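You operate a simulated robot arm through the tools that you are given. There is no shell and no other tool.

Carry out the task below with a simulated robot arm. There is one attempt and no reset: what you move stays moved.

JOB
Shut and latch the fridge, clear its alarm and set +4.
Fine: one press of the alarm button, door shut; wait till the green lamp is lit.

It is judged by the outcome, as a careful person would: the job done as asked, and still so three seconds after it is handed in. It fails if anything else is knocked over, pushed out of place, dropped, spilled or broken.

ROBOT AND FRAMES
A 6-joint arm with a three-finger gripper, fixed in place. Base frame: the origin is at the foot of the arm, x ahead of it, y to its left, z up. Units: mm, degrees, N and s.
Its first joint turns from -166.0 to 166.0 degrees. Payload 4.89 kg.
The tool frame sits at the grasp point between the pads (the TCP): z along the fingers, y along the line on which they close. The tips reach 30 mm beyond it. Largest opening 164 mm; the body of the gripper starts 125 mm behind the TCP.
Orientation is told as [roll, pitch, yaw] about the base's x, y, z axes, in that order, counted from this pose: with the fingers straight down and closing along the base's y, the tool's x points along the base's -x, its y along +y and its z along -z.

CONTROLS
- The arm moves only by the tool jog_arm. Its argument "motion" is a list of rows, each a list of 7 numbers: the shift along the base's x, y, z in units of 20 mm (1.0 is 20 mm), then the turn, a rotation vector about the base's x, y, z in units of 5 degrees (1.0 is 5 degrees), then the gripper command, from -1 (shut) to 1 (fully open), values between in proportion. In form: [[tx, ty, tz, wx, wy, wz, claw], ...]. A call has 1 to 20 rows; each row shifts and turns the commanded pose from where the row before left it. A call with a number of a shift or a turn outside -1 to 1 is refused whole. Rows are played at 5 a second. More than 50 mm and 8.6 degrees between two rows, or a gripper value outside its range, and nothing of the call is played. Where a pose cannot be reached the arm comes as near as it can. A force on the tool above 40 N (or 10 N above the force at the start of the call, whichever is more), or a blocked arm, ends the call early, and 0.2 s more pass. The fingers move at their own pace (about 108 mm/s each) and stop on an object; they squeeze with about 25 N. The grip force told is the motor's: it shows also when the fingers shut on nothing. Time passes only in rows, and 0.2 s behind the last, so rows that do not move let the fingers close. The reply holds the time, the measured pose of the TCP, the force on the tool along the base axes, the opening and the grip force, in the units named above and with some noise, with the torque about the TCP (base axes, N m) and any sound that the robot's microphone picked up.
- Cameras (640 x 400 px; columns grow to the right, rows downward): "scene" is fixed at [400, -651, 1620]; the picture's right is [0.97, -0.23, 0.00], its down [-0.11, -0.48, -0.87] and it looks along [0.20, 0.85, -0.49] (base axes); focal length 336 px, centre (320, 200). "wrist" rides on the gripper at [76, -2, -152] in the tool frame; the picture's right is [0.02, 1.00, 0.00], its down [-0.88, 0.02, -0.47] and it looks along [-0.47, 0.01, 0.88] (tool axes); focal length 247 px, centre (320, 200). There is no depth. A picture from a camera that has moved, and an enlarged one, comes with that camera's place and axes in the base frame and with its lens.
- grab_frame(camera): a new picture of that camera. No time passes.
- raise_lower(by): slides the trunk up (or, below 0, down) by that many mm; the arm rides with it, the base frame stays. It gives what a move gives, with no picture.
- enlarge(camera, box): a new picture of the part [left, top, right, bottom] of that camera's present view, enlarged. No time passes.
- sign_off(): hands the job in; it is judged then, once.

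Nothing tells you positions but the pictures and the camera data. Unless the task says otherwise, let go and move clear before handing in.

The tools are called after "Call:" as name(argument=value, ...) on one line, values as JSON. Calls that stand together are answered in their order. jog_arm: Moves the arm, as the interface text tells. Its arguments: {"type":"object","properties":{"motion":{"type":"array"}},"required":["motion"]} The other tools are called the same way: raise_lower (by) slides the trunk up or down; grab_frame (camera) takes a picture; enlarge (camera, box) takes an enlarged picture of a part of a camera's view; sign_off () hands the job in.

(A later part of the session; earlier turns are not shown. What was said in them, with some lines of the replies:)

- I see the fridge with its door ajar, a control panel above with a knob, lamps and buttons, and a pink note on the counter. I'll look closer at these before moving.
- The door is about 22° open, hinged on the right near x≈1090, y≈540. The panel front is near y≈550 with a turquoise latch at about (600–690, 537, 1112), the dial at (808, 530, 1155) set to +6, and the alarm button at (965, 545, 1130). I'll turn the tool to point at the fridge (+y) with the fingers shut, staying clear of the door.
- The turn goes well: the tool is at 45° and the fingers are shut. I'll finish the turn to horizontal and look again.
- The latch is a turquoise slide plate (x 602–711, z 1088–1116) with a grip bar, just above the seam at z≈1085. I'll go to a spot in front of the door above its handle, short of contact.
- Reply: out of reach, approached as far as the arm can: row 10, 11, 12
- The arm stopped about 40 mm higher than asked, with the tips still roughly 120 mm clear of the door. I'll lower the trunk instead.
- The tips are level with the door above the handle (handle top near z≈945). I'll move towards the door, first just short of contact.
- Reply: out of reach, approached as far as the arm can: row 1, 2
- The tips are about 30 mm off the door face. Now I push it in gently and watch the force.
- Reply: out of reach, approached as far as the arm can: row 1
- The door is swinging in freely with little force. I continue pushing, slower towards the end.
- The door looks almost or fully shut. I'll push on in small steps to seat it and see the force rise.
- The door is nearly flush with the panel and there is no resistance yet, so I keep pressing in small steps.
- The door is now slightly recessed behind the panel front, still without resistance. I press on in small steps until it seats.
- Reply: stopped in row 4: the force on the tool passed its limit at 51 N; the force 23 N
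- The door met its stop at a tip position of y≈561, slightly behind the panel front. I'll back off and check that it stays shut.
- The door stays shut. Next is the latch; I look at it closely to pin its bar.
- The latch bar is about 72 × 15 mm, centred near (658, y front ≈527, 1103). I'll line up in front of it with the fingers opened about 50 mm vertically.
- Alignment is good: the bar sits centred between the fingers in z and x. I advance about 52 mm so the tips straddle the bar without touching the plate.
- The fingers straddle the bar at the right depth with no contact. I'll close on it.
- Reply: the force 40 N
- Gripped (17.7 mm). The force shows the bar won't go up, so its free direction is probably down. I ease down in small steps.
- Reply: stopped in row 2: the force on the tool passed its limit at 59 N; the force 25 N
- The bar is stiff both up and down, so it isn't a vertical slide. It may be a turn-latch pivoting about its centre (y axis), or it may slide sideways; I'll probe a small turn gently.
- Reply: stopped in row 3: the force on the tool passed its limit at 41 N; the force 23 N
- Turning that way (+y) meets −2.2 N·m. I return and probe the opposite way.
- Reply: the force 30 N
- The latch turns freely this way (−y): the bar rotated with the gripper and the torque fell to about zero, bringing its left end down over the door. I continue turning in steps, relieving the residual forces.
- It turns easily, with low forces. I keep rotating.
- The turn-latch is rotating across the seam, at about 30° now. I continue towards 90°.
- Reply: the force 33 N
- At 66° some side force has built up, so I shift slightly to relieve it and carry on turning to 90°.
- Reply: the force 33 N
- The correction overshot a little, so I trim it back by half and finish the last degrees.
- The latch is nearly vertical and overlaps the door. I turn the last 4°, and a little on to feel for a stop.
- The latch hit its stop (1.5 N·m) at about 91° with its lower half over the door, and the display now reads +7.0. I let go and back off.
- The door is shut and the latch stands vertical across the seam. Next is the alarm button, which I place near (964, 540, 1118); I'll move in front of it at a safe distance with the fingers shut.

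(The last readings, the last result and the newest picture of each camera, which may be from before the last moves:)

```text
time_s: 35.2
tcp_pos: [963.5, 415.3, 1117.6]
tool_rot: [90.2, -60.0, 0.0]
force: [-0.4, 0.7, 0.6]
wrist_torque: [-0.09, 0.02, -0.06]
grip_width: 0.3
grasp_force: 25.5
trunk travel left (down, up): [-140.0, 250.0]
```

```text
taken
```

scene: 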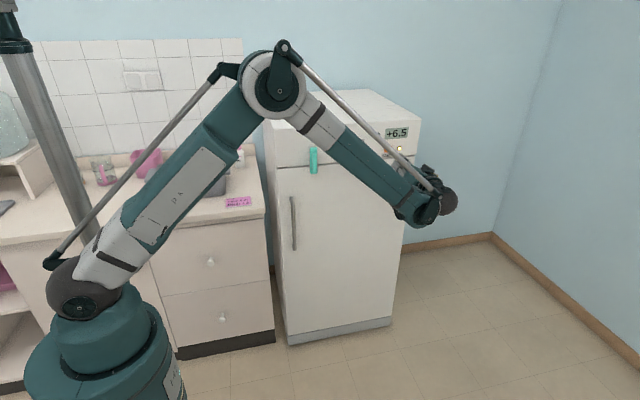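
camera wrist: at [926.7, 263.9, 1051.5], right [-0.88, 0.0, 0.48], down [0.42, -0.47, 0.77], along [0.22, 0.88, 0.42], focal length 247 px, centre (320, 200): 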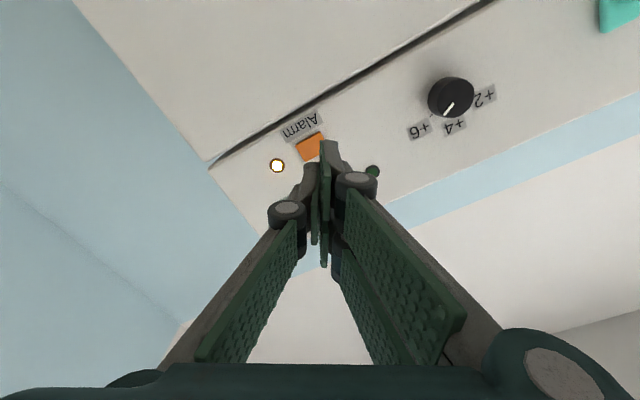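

The arm reaches fine and the temperature is falling (+6.5). I look closely at the button to fix its centre.

Call:
enlarge(camera="wrist", box=[250, 90, 350, 190])

Call:
enlarge(camera="scene", box=[360, 120, 440, 190])

```text
4.00 times, centred on (300, 140) of wrist
camera zoom: at [926.7, 263.9, 1051.5], right [-0.88, 0.0, 0.48], down [0.42, -0.47, 0.77], along [0.22, 0.88, 0.42], focal length 988 px, centre (400, 440)
```

zoom: 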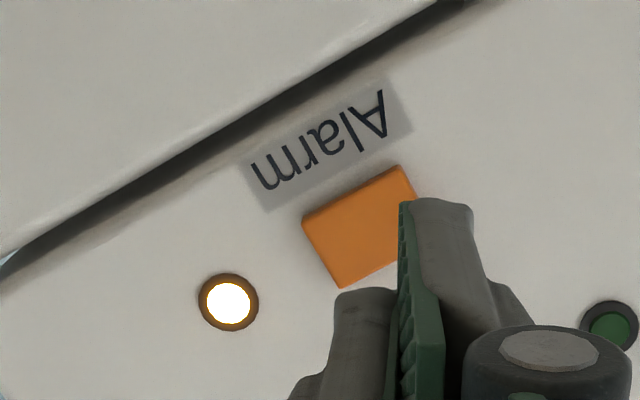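

```text
5.71 times, centred on (400, 155) of scene
camera zoom: at [400.0, -651.0, 1620.0], right [0.97, -0.23, 0.0], down [-0.11, -0.48, -0.87], along [0.2, 0.85, -0.49], focal length 1920 px, centre (-137, 457)
```

zoom: 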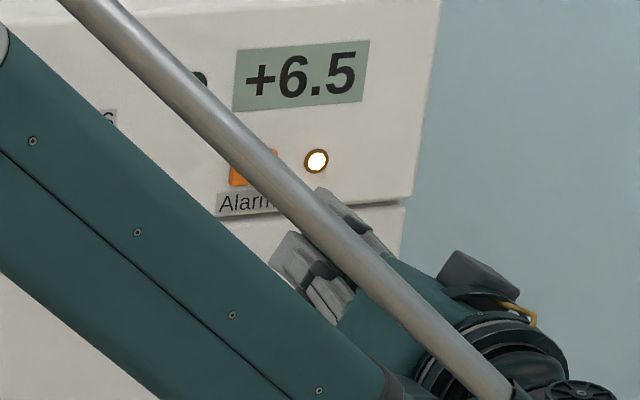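

The button centre works out at (972, 538, 1116), so I shift 8 mm right and approach to about 15 mm from it, then check.

Call:
jog_arm(motion=[[0.42, 0.5, -0.08, 0, 0, 0, -1], [0, 1, 0, 0, 0, 0, -1], [0, 1, 0, 0, 0, 0, -1], [0, 1, 0, 0, 0, 0, -1]])

Call:
grab_frame(camera="wrist")

Call:
enlarge(camera="wrist", box=[250, 90, 390, 230])

```text
time_s: 36.2
tcp_pos: [971.9, 483.9, 1115.6]
tool_rot: [90.3, -60.1, -0.1]
force: [-0.6, -1.0, 0.6]
wrist_torque: [-0.02, 0.03, -0.01]
grip_width: 0.0
grasp_force: 24.7
trunk travel left (down, up): [-140.0, 250.0]
```

```text
taken
camera wrist: at [934.8, 332.6, 1048.9], right [-0.88, 0.0, 0.48], down [0.42, -0.47, 0.77], along [0.23, 0.88, 0.42], focal length 247 px, centre (320, 200)
```

wrist: 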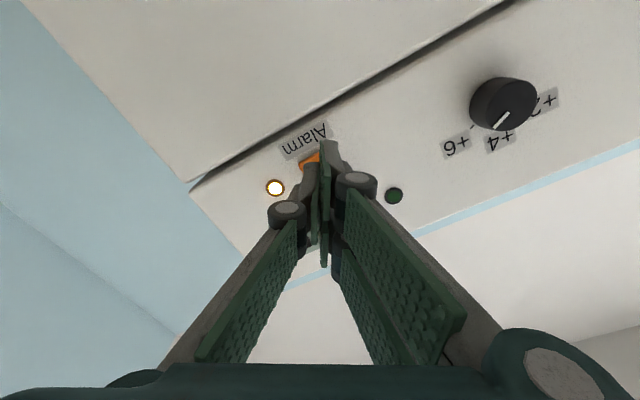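

```text
2.86 times, centred on (320, 160) of wrist
camera zoom: at [934.8, 332.6, 1048.9], right [-0.88, 0.0, 0.48], down [0.42, -0.47, 0.77], along [0.23, 0.88, 0.42], focal length 706 px, centre (320, 314)
```

zoom: 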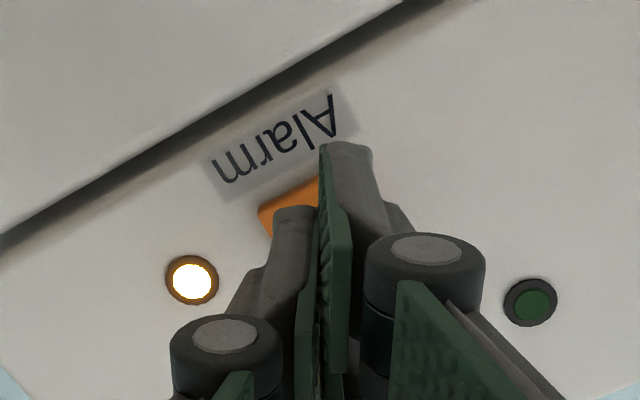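

The fingertips line up over the orange button and nothing else protrudes under them. I now press once, slowly, in a single motion.

Call:
jog_arm(motion=[[0, 0.4, 0, 0, 0, 0, -1], [0, 0.3, 0, 0, 0, 0, -1], [0, 0.2, 0, 0, 0, 0, -1], [0, 0.2, 0, 0, 0, 0, -1], [0, 0.15, 0, 0, 0, 0, -1], [0, 0.15, 0, 0, 0, 0, -1], [0, 0.15, 0, 0, 0, 0, -1], [0, 0.1, 0, 0, 0, 0, -1]])

Call:
grab_frame(camera="wrist")

```text
time_s: 38.0
tcp_pos: [971.3, 516.6, 1113.9]
tool_rot: [90.2, -60.2, 0.0]
force: [-0.3, 0.7, 0.5]
wrist_torque: [-0.03, 0.0, -0.02]
grip_width: 0.1
grasp_force: 24.9
trunk travel left (down, up): [-140.0, 250.0]
```

```text
taken
camera wrist: at [933.5, 366.0, 1048.9], right [-0.88, 0.0, 0.48], down [0.42, -0.47, 0.77], along [0.22, 0.88, 0.42], focal length 247 px, centre (320, 200)
```

wrist: 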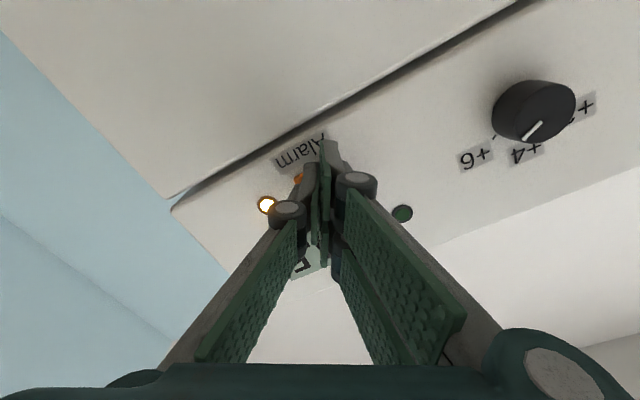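

No contact yet with the tips at y≈547, so the panel is a bit further than I estimated. I continue in small steps as one press.

Call:
jog_arm(motion=[[0, 0.15, 0, 0, 0, 0, -1], [0, 0.15, 0, 0, 0, 0, -1], [0, 0.15, 0, 0, 0, 0, -1], [0, 0.15, 0, 0, 0, 0, -1], [0, 0.15, 0, 0, 0, 0, -1], [0, 0.15, 0, 0, 0, 0, -1]])

Call:
grab_frame(camera="wrist")

Call:
enlarge(camera="scene", box=[360, 120, 440, 190])

```text
time_s: 39.1
tcp_pos: [972.9, 527.2, 1115.2]
tool_rot: [90.2, -60.1, -0.2]
force: [-2.9, -15.9, 3.2]
wrist_torque: [0.11, -0.03, 0.09]
grip_width: 5.9
grasp_force: 44.6
trunk travel left (down, up): [-140.0, 250.0]
heard: click
stopped in row 5: the force on the tool passed its limit at 46 N (the readings are from after the stop); the commanded pose is now the measured one
```

```text
taken
camera wrist: at [934.7, 375.6, 1049.0], right [-0.88, 0.0, 0.48], down [0.42, -0.47, 0.77], along [0.23, 0.88, 0.42], focal length 247 px, centre (320, 200)
```

wrist: 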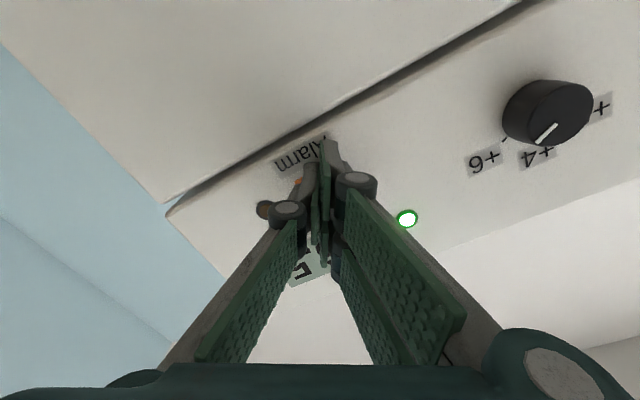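

```text
5.71 times, centred on (400, 155) of scene
camera zoom: at [400.0, -651.0, 1620.0], right [0.97, -0.23, 0.0], down [-0.11, -0.48, -0.87], along [0.2, 0.85, -0.49], focal length 1920 px, centre (-137, 457)
```

zoom: 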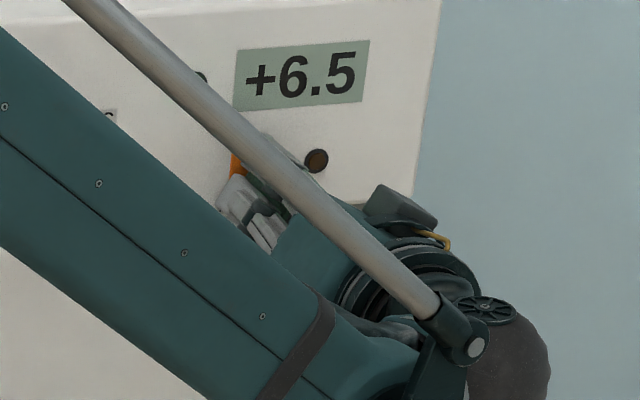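

A click was heard: the amber alarm lamp is off and the green lamp is lit. I back straight off and then look at the dial.

Call:
jog_arm(motion=[[0, -0.5, 0, 0, 0, 0, -1], [0, -1, 0, 0, 0, 0, -1], [0, -1, 0, 0, 0, 0, -1], [0, -1, 0, 0, 0, 0, -1], [0, -1, 0, 0, 0, 0, -1], [-0.5, -1, 0.1, 0, 0, 0, -1], [-1, 0, 0.1, 0, 0, 0, -0.2], [-1, 0, 0.1, 0, 0, 0, -0.2], [-1, 0, 0.1, 0, 0, 0, -0.2], [-1, 0, 0.1, 0, 0, 0, -0.2], [-1, 0, 0.1, 0, 0, 0, -0.2], [-1, 0, 0.1, 0, 0, 0, -0.2], [-1, 0, 0.1, 0, 0, 0, -0.2], [-0.5, 0, 0.1, 0, 0, 0, -0.2]])

Call:
grab_frame(camera="wrist")

Call:
grab_frame(camera="scene")

Call:
enlarge(camera="wrist", box=[250, 80, 400, 230])

```text
time_s: 42.1
tcp_pos: [812.7, 419.8, 1132.3]
tool_rot: [90.2, -60.0, 0.0]
force: [1.5, -0.6, 0.0]
wrist_torque: [0.06, -0.02, 0.1]
grip_width: 65.3
grasp_force: 0.0
trunk travel left (down, up): [-140.0, 250.0]
```

```text
taken
camera wrist: at [774.2, 268.5, 1066.3], right [-0.88, 0.0, 0.48], down [0.42, -0.47, 0.77], along [0.23, 0.88, 0.42], focal length 247 px, centre (320, 200)
```

wrist: 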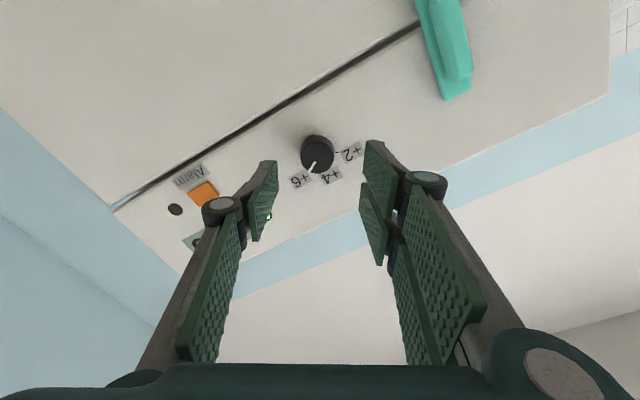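

```text
taken
```

scene: 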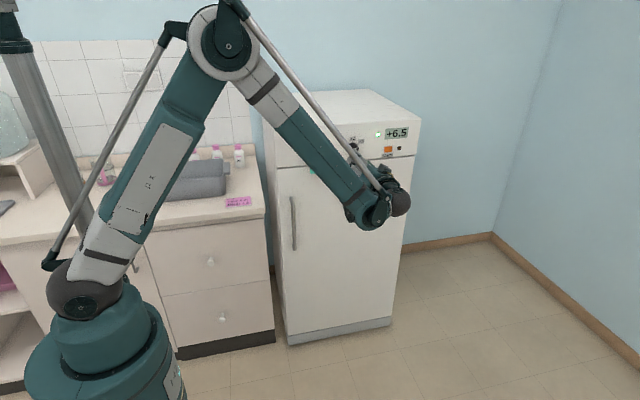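

```text
2.67 times, centred on (325, 155) of wrist
camera zoom: at [774.2, 268.5, 1066.3], right [-0.88, 0.0, 0.48], down [0.42, -0.47, 0.77], along [0.23, 0.88, 0.42], focal length 659 px, centre (307, 320)
```

zoom: 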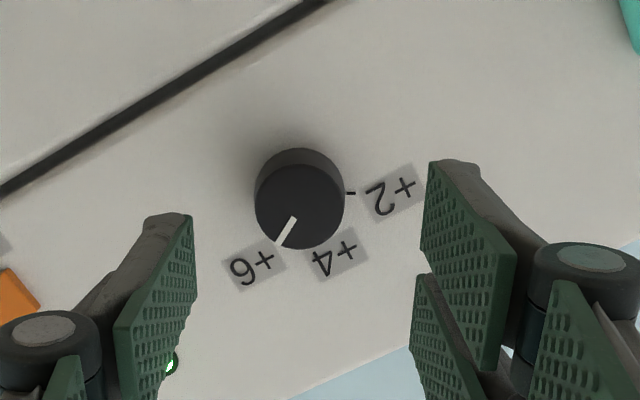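

The green lamp is on and the amber one off; the display reads +6.5 and the dial still points at +6. The dial's front centre is about (819, 535, 1141); I'll centre on it and roll the gripper to −30° so a −60° turn ends at a roll already proven.

Call:
jog_arm(motion=[[0.16, 0, 0.22, 0, 1, 0, -0.2], [0.16, 0, 0.22, 0, 1, 0, -0.2], [0, 0, 0, 0, 1, 0, -0.2], [0, 0.5, 0, 0, 1, 0, -0.2], [0, 0.5, 0, 0, 1, 0, -0.2], [0, 0.5, 0, 0, 1, 0, -0.2]])

Call:
grab_frame(camera="wrist")

Call:
enlarge(camera="wrist", box=[240, 80, 400, 240])

```text
time_s: 43.5
tcp_pos: [819.0, 450.0, 1140.8]
tool_rot: [90.3, -30.0, 0.0]
force: [-0.7, -0.8, -0.5]
wrist_torque: [0.03, 0.02, 0.02]
grip_width: 65.6
grasp_force: 0.1
trunk travel left (down, up): [-140.0, 250.0]
```

```text
taken
camera wrist: at [752.1, 298.3, 1102.3], right [-0.52, 0.0, 0.85], down [0.75, -0.47, 0.46], along [0.4, 0.88, 0.25], focal length 247 px, centre (320, 200)
```

wrist: 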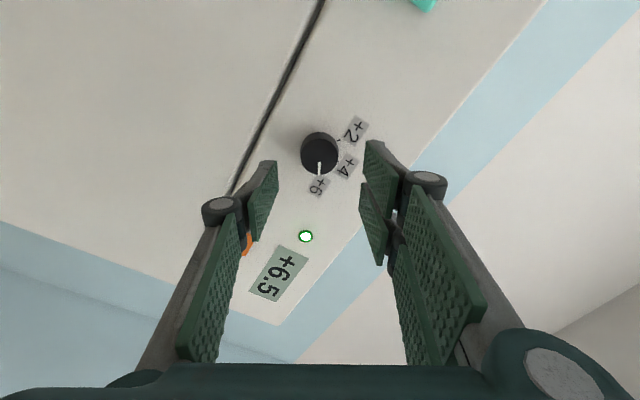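

```text
2.50 times, centred on (320, 160) of wrist
camera zoom: at [752.1, 298.3, 1102.3], right [-0.52, 0.0, 0.85], down [0.75, -0.47, 0.46], along [0.4, 0.88, 0.25], focal length 617 px, centre (320, 300)
```

zoom: 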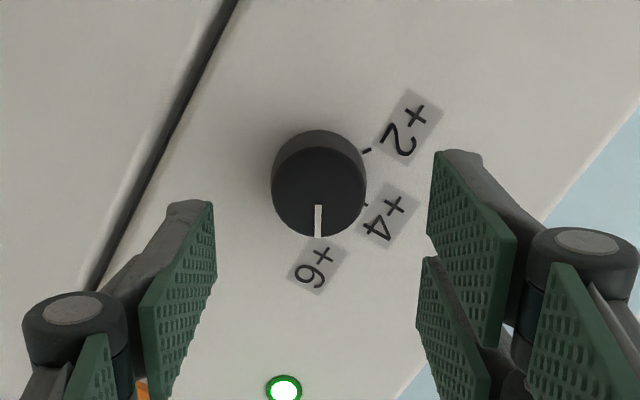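

The dial sits exactly on the tool axis. I advance so the pads reach around it (tips to about y≈548), watching the force.

Call:
jog_arm(motion=[[0, 0.8, 0, 0, 0, 0, -0.2], [0, 0.8, 0, 0, 0, 0, -0.2], [0, 0.7, 0, 0, 0, 0, -0.2], [0, 0.5, 0, 0, 0, 0, -0.2], [0, 0.3, 0, 0, 0, 0, -0.2], [0, 0.2, 0, 0, 0, 0, -0.2]])

Call:
grab_frame(camera="wrist")

```text
time_s: 44.9
tcp_pos: [817.1, 514.3, 1141.6]
tool_rot: [90.2, -30.2, 0.0]
force: [0.6, 0.5, 0.4]
wrist_torque: [-0.01, -0.01, -0.03]
grip_width: 65.8
grasp_force: 0.0
trunk travel left (down, up): [-140.0, 250.0]
```

```text
taken
camera wrist: at [752.0, 364.0, 1102.5], right [-0.52, 0.0, 0.85], down [0.75, -0.47, 0.46], along [0.4, 0.88, 0.25], focal length 247 px, centre (320, 200)
```

wrist: 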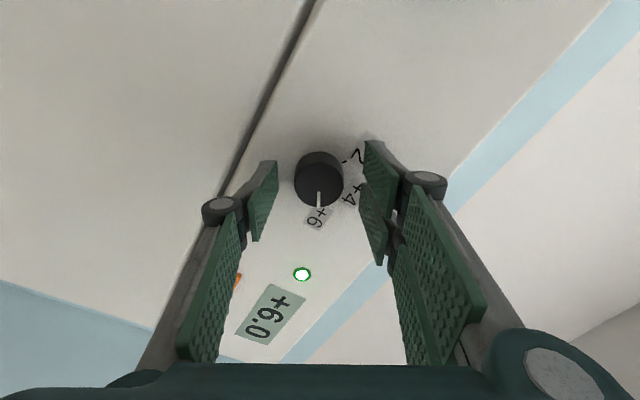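

The pads surround the dial without touching; it now reads +6.0. I close on the dial.

Call:
jog_arm(motion=[[0, 0, 0, 0, 0, 0, -0.5], [0, 0, 0, 0, 0, 0, -0.6], [0, 0, 0, 0, 0, 0, -0.6]])

Call:
grab_frame(camera="wrist")

```text
time_s: 45.7
tcp_pos: [819.2, 515.3, 1140.9]
tool_rot: [90.1, -30.0, 0.0]
force: [2.4, -0.5, -9.9]
wrist_torque: [-0.25, 0.01, -0.18]
grip_width: 37.7
grasp_force: 45.4
trunk travel left (down, up): [-140.0, 250.0]
```

```text
taken
camera wrist: at [752.4, 364.1, 1101.8], right [-0.52, 0.0, 0.85], down [0.75, -0.47, 0.46], along [0.4, 0.88, 0.25], focal length 247 px, centre (320, 200)
```

wrist: 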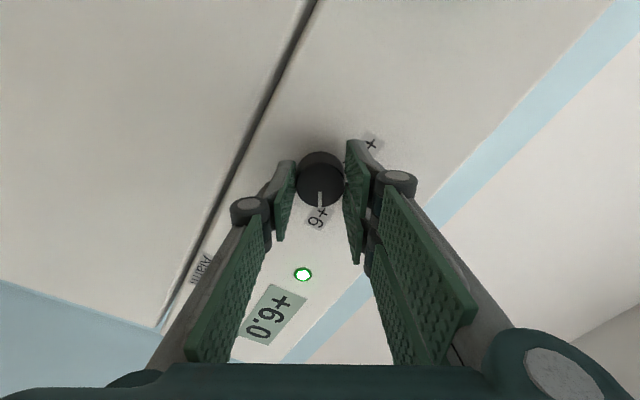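

The dial is gripped (37.7 mm) with small side forces. I turn it anticlockwise, 30° first, keeping watch on the torque.

Call:
jog_arm(motion=[[0, 0, 0, 0, -0.6, 0, -0.7], [0, 0, 0, 0, -0.6, 0, -0.7], [0, 0, 0, 0, -0.6, 0, -0.7], [0, 0, 0, 0, -0.6, 0, -0.7], [0, 0, 0, 0, -0.6, 0, -0.7], [0, 0, 0, 0, -0.6, 0, -0.7], [0, 0, 0, 0, -0.6, 0, -0.7], [0, 0, 0, 0, -0.6, 0, -0.7], [0, 0, 0, 0, -0.6, 0, -0.7], [0, 0, 0, 0, -0.6, 0, -0.7]])

Call:
grab_frame(camera="wrist")

Call:
enlarge(camera="wrist", box=[240, 110, 400, 270])

```text
time_s: 47.9
tcp_pos: [820.0, 515.3, 1139.9]
tool_rot: [90.1, -60.1, 0.2]
force: [0.2, 3.0, -19.3]
wrist_torque: [-0.31, 0.02, -0.17]
grip_width: 37.6
grasp_force: 44.9
trunk travel left (down, up): [-140.0, 250.0]
```

```text
taken
camera wrist: at [782.1, 363.9, 1074.3], right [-0.88, 0.0, 0.48], down [0.42, -0.47, 0.77], along [0.22, 0.88, 0.41], focal length 247 px, centre (320, 200)
```

wrist: 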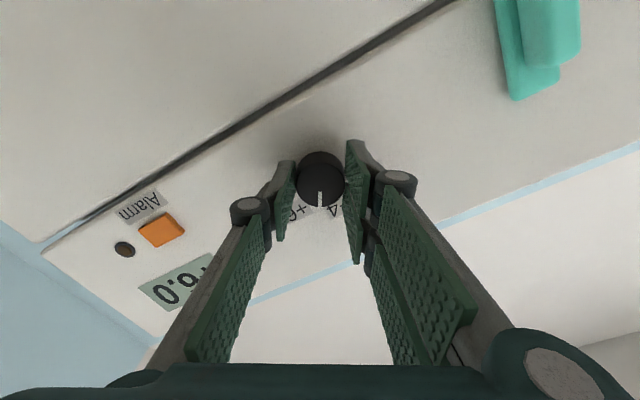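

```text
2.50 times, centred on (320, 190) of wrist
camera zoom: at [782.1, 363.9, 1074.3], right [-0.88, 0.0, 0.48], down [0.42, -0.47, 0.77], along [0.22, 0.88, 0.41], focal length 617 px, centre (320, 225)
```

zoom: 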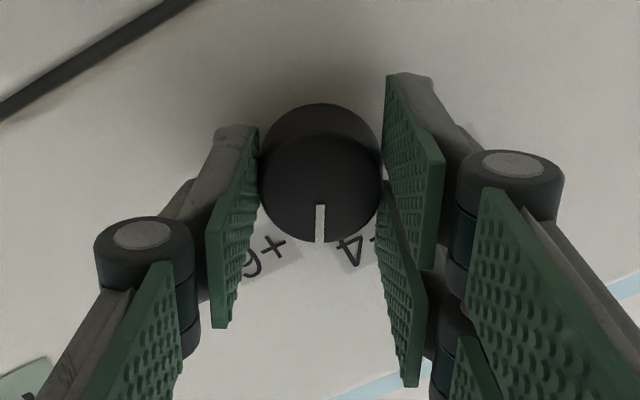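

The dial turns with the gripper; the pointer is midway between +6 and +4. I turn the remaining 30°.

Call:
jog_arm(motion=[[0, 0, -0.03, 0, -0.6, 0, -0.7], [0, 0, 0, 0, -0.6, 0, -0.7], [0, 0, 0, 0, -0.6, 0, -0.7], [0, 0, 0, 0, -0.6, 0, -0.7], [0, 0, 0, 0, -0.6, 0, -0.7], [0, 0, 0, 0, -0.6, 0, -0.7], [0, 0, 0, 0, -0.6, 0, -0.7], [0, 0, 0, 0, -0.6, 0, -0.7], [0, 0, 0, 0, -0.6, 0, -0.7], [0, 0, 0, 0, -0.6, 0, -0.7], [0, 0, 0, 0, 0, 0, -0.7]])

Call:
enlarge(camera="wrist", box=[240, 110, 400, 270])

Call:
enlarge(camera="scene", box=[320, 110, 430, 180])

```text
time_s: 50.3
tcp_pos: [820.8, 515.5, 1140.3]
tool_rot: [-47.6, -89.9, 137.7]
force: [25.6, 5.7, -5.2]
wrist_torque: [-0.25, 0.03, -0.79]
grip_width: 37.7
grasp_force: 45.1
trunk travel left (down, up): [-140.0, 250.0]
```

```text
2.50 times, centred on (320, 190) of wrist
camera zoom: at [821.1, 363.9, 1065.1], right [-1.0, 0.0, -0.02], down [-0.02, -0.47, 0.88], along [-0.01, 0.88, 0.47], focal length 617 px, centre (320, 225)
```

zoom: 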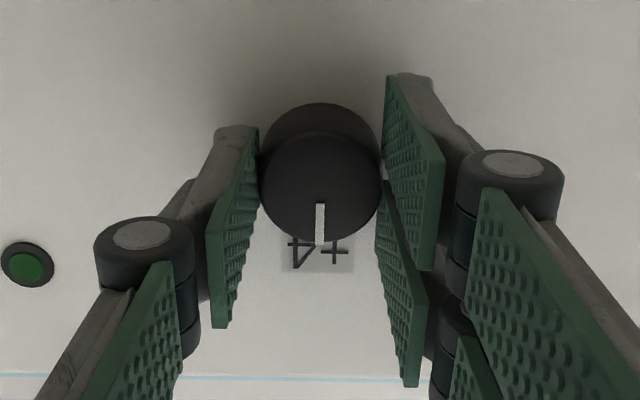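

```text
5.71 times, centred on (375, 145) of scene
camera zoom: at [400.0, -651.0, 1620.0], right [0.97, -0.23, 0.0], down [-0.11, -0.48, -0.87], along [0.2, 0.85, -0.49], focal length 1920 px, centre (6, 514)
```

zoom: 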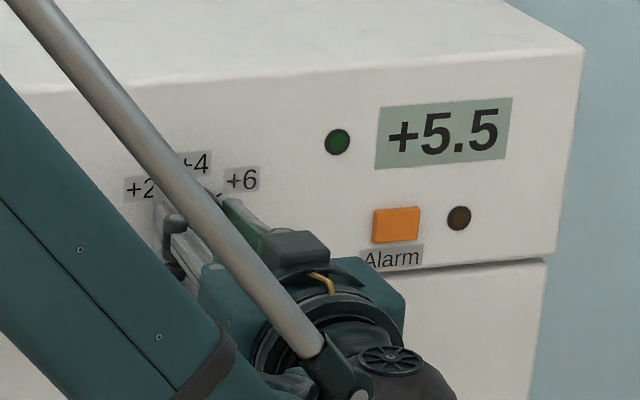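

The pointer is on +4; the green lamp went out with the new setting and the temperature is falling (+5.5). I relieve the side force, let go and back away.

Call:
jog_arm(motion=[[0.04, 0, 0, 0, 0, 0, -0.7], [0, 0, 0, 0, 0, 0, -0.4], [0, 0, 0, 0, 0, 0, -0.2], [0, 0, 0, 0, 0, 0, -0.2], [0, -0.5, 0, 0, 0, 0, -0.2], [0, -1, 0, 0, 0, 0, -0.2], [0, -1, 0, 0, 0, 0, -0.2], [0, -1, 0, 0, 0, 0, -0.2], [0, -1, 0, 0, 0, 0, -0.2], [0, -1, 0, 0, 0, 0, -0.2], [-0.5, -1, 0, 0, 0, 0, -0.2], [-0.5, -1, 0, 0, 0, 0, -0.2]])

Call:
grab_frame(camera="wrist")

Call:
enlarge(camera="wrist", box=[180, 60, 400, 200])

Call:
grab_frame(camera="scene")

```text
time_s: 52.9
tcp_pos: [797.9, 364.4, 1140.8]
tool_rot: [-53.9, -90.0, 144.0]
force: [1.3, 0.2, -0.4]
wrist_torque: [0.07, -0.01, 0.08]
grip_width: 65.6
grasp_force: 0.0
trunk travel left (down, up): [-140.0, 250.0]
```

```text
taken
camera wrist: at [799.4, 213.7, 1065.6], right [-1.0, 0.0, -0.02], down [-0.02, -0.47, 0.88], along [-0.01, 0.88, 0.47], focal length 247 px, centre (320, 200)
```

wrist: 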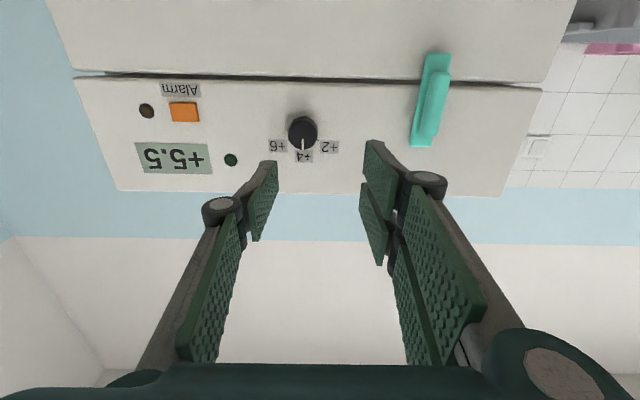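

```text
2.86 times, centred on (290, 130) of wrist
camera zoom: at [799.4, 213.7, 1065.6], right [-1.0, 0.0, -0.02], down [-0.02, -0.47, 0.88], along [-0.01, 0.88, 0.47], focal length 706 px, centre (406, 400)
```

zoom: 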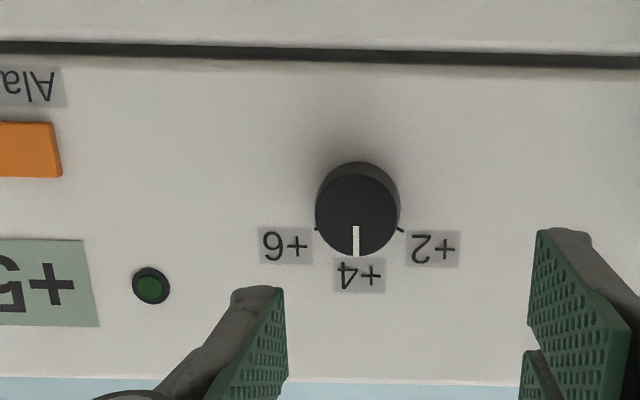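

```text
taken
```

scene: 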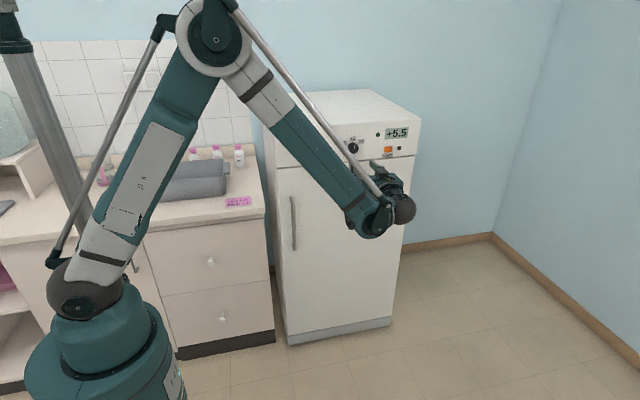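

The dial points at +4, the latch is vertical and the door shut. Now I wait with the arm clear until the green lamp lights.

Call:
jog_arm(motion=[[0, 0, 0, 0, 0, 0, -0.2], [0, 0, 0, 0, 0, 0, -0.2], [0, 0, 0, 0, 0, 0, -0.2], [0, 0, 0, 0, 0, 0, -0.2], [0, 0, 0, 0, 0, 0, -0.2], [0, 0, 0, 0, 0, 0, -0.2], [0, 0, 0, 0, 0, 0, -0.2], [0, 0, 0, 0, 0, 0, -0.2], [0, 0, 0, 0, 0, 0, -0.2], [0, 0, 0, 0, 0, 0, -0.2], [0, 0, 0, 0, 0, 0, -0.2], [0, 0, 0, 0, 0, 0, -0.2], [0, 0, 0, 0, 0, 0, -0.2], [0, 0, 0, 0, 0, 0, -0.2], [0, 0, 0, 0, 0, 0, -0.2], [0, 0, 0, 0, 0, 0, -0.2], [0, 0, 0, 0, 0, 0, -0.2], [0, 0, 0, 0, 0, 0, -0.2], [0, 0, 0, 0, 0, 0, -0.2], [0, 0, 0, 0, 0, 0, -0.2]])

Call:
enlarge(camera="scene", box=[280, 90, 440, 190])

```text
time_s: 57.1
tcp_pos: [799.2, 363.1, 1141.0]
tool_rot: [-69.8, -89.9, 159.8]
force: [0.5, -1.0, -0.4]
wrist_torque: [0.0, 0.01, 0.01]
grip_width: 65.5
grasp_force: 0.0
trunk travel left (down, up): [-140.0, 250.0]
```

```text
4.00 times, centred on (360, 140) of scene
camera zoom: at [400.0, -651.0, 1620.0], right [0.97, -0.23, 0.0], down [-0.11, -0.48, -0.87], along [0.2, 0.85, -0.49], focal length 1344 px, centre (160, 440)
```

zoom: 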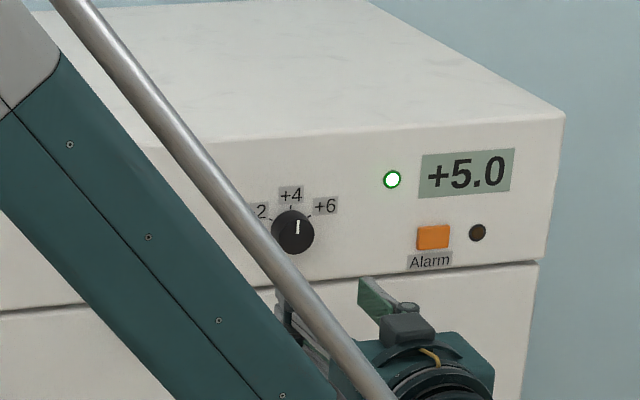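

The green lamp is lit at +5.0 and the alarm lamp is off. I move the arm further back and wait a little to confirm it stays.

Call:
jog_arm(motion=[[-0.5, -1, 0, 0, 0, 0, -0.2], [-0.5, -1, 0, 0, 0, 0, -0.2], [-0.5, -1, 0, 0, 0, 0, -0.2], [-0.5, -1, 0, 0, 0, 0, -0.2], [0, 0, 0, 0, 0, 0, -0.2], [0, 0, 0, 0, 0, 0, -0.2], [0, 0, 0, 0, 0, 0, -0.2], [0, 0, 0, 0, 0, 0, -0.2], [0, 0, 0, 0, 0, 0, -0.2], [0, 0, 0, 0, 0, 0, -0.2], [0, 0, 0, 0, 0, 0, -0.2], [0, 0, 0, 0, 0, 0, -0.2], [0, 0, 0, 0, 0, 0, -0.2], [0, 0, 0, 0, 0, 0, -0.2], [0, 0, 0, 0, 0, 0, -0.2], [0, 0, 0, 0, 0, 0, -0.2], [0, 0, 0, 0, 0, 0, -0.2], [0, 0, 0, 0, 0, 0, -0.2], [0, 0, 0, 0, 0, 0, -0.2], [0, 0, 0, 0, 0, 0, -0.2]])

Call:
grab_frame(camera="wrist")

Call:
grab_frame(camera="scene")

Call:
enlarge(camera="scene", box=[260, 90, 440, 200])

```text
time_s: 61.3
tcp_pos: [760.2, 284.8, 1142.4]
tool_rot: [-69.9, -89.9, 160.1]
force: [-0.3, -0.5, 0.8]
wrist_torque: [0.02, -0.03, 0.01]
grip_width: 65.6
grasp_force: 0.1
trunk travel left (down, up): [-140.0, 250.0]
```

```text
taken
camera wrist: at [760.1, 133.8, 1066.8], right [-1.0, 0.0, -0.02], down [-0.02, -0.47, 0.88], along [-0.01, 0.88, 0.47], focal length 247 px, centre (320, 200)
```

wrist: 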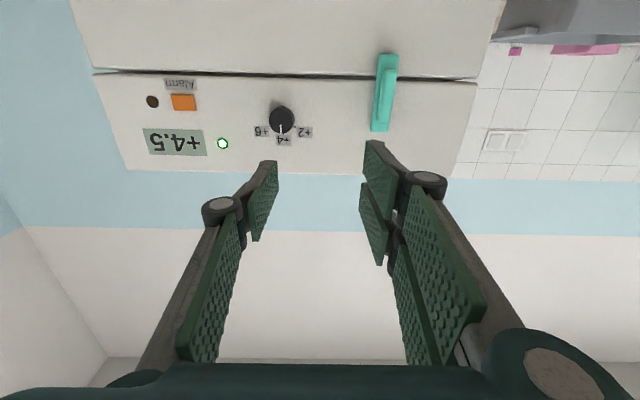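

```text
taken
```

scene: 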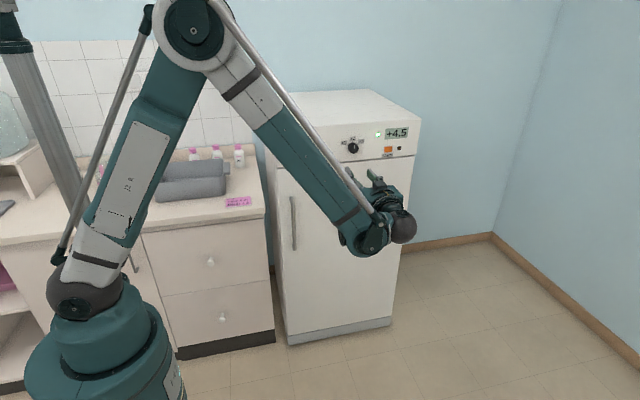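

```text
3.56 times, centred on (350, 145) of scene
camera zoom: at [400.0, -651.0, 1620.0], right [0.97, -0.23, 0.0], down [-0.11, -0.48, -0.87], along [0.2, 0.85, -0.49], focal length 1194 px, centre (213, 396)
```

zoom: 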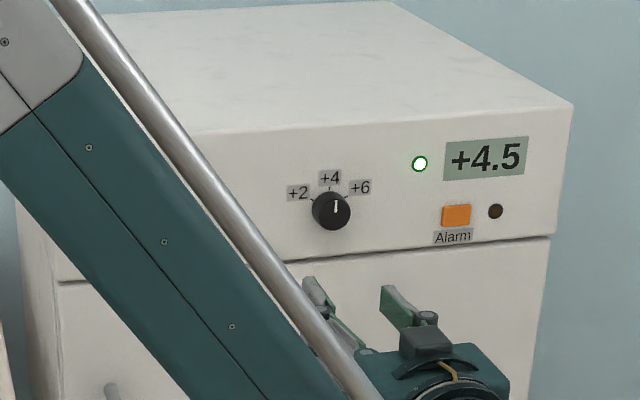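

It reads +4.5 with green still lit, alarm off, dial on +4, and the door shut and latched. I'll wait a few seconds more to be sure it is steady.

Call:
jog_arm(motion=[[0, 0, 0, 0, 0, 0, -0.2], [0, 0, 0, 0, 0, 0, -0.2], [0, 0, 0, 0, 0, 0, -0.2], [0, 0, 0, 0, 0, 0, -0.2], [0, 0, 0, 0, 0, 0, -0.2], [0, 0, 0, 0, 0, 0, -0.2], [0, 0, 0, 0, 0, 0, -0.2], [0, 0, 0, 0, 0, 0, -0.2], [0, 0, 0, 0, 0, 0, -0.2], [0, 0, 0, 0, 0, 0, -0.2], [0, 0, 0, 0, 0, 0, -0.2], [0, 0, 0, 0, 0, 0, -0.2], [0, 0, 0, 0, 0, 0, -0.2], [0, 0, 0, 0, 0, 0, -0.2], [0, 0, 0, 0, 0, 0, -0.2], [0, 0, 0, 0, 0, 0, -0.2], [0, 0, 0, 0, 0, 0, -0.2], [0, 0, 0, 0, 0, 0, -0.2], [0, 0, 0, 0, 0, 0, -0.2], [0, 0, 0, 0, 0, 0, -0.2]])

Call:
grab_frame(camera="wrist")

```text
time_s: 65.5
tcp_pos: [758.3, 284.6, 1142.0]
tool_rot: [-69.2, -89.8, 159.3]
force: [-0.5, -0.2, -0.8]
wrist_torque: [0.01, 0.02, 0.0]
grip_width: 65.8
grasp_force: 0.1
trunk travel left (down, up): [-140.0, 250.0]
```

```text
taken
camera wrist: at [760.1, 133.8, 1066.8], right [-1.0, 0.0, -0.02], down [-0.02, -0.47, 0.88], along [-0.01, 0.88, 0.47], focal length 247 px, centre (320, 200)
```

wrist: 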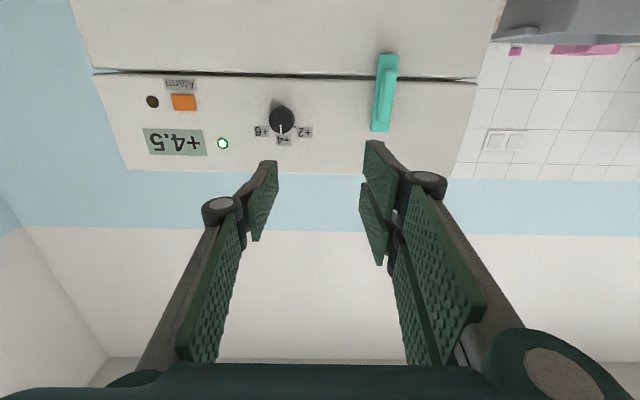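

Everything is steady: door shut, latch vertical across the seam, dial on +4, amber lamp off, green lamp lit, and the arm is clear. I hand the job in.

Call:
sign_off()

```text
The job is handed in.
```

The fridge is shut and latched, its alarm is cleared, and the dial is set to +4.

- **Door and latch:** I pushed the door to its stop. The turquoise latch is turned about 90°, so its lower half sits across the door.
- **Alarm:** I pressed the orange button once with the door shut and heard one click. The amber lamp went off and has stayed off.
- **Temperature:** After I turned the dial from +6 to +4, the green lamp went out. It came back on when the display had dropped to +5.0.
- **At hand-in:** The display read +4.5 with the green lamp still lit. The arm was clear of the fridge, and I saw nothing else moved or knocked over.
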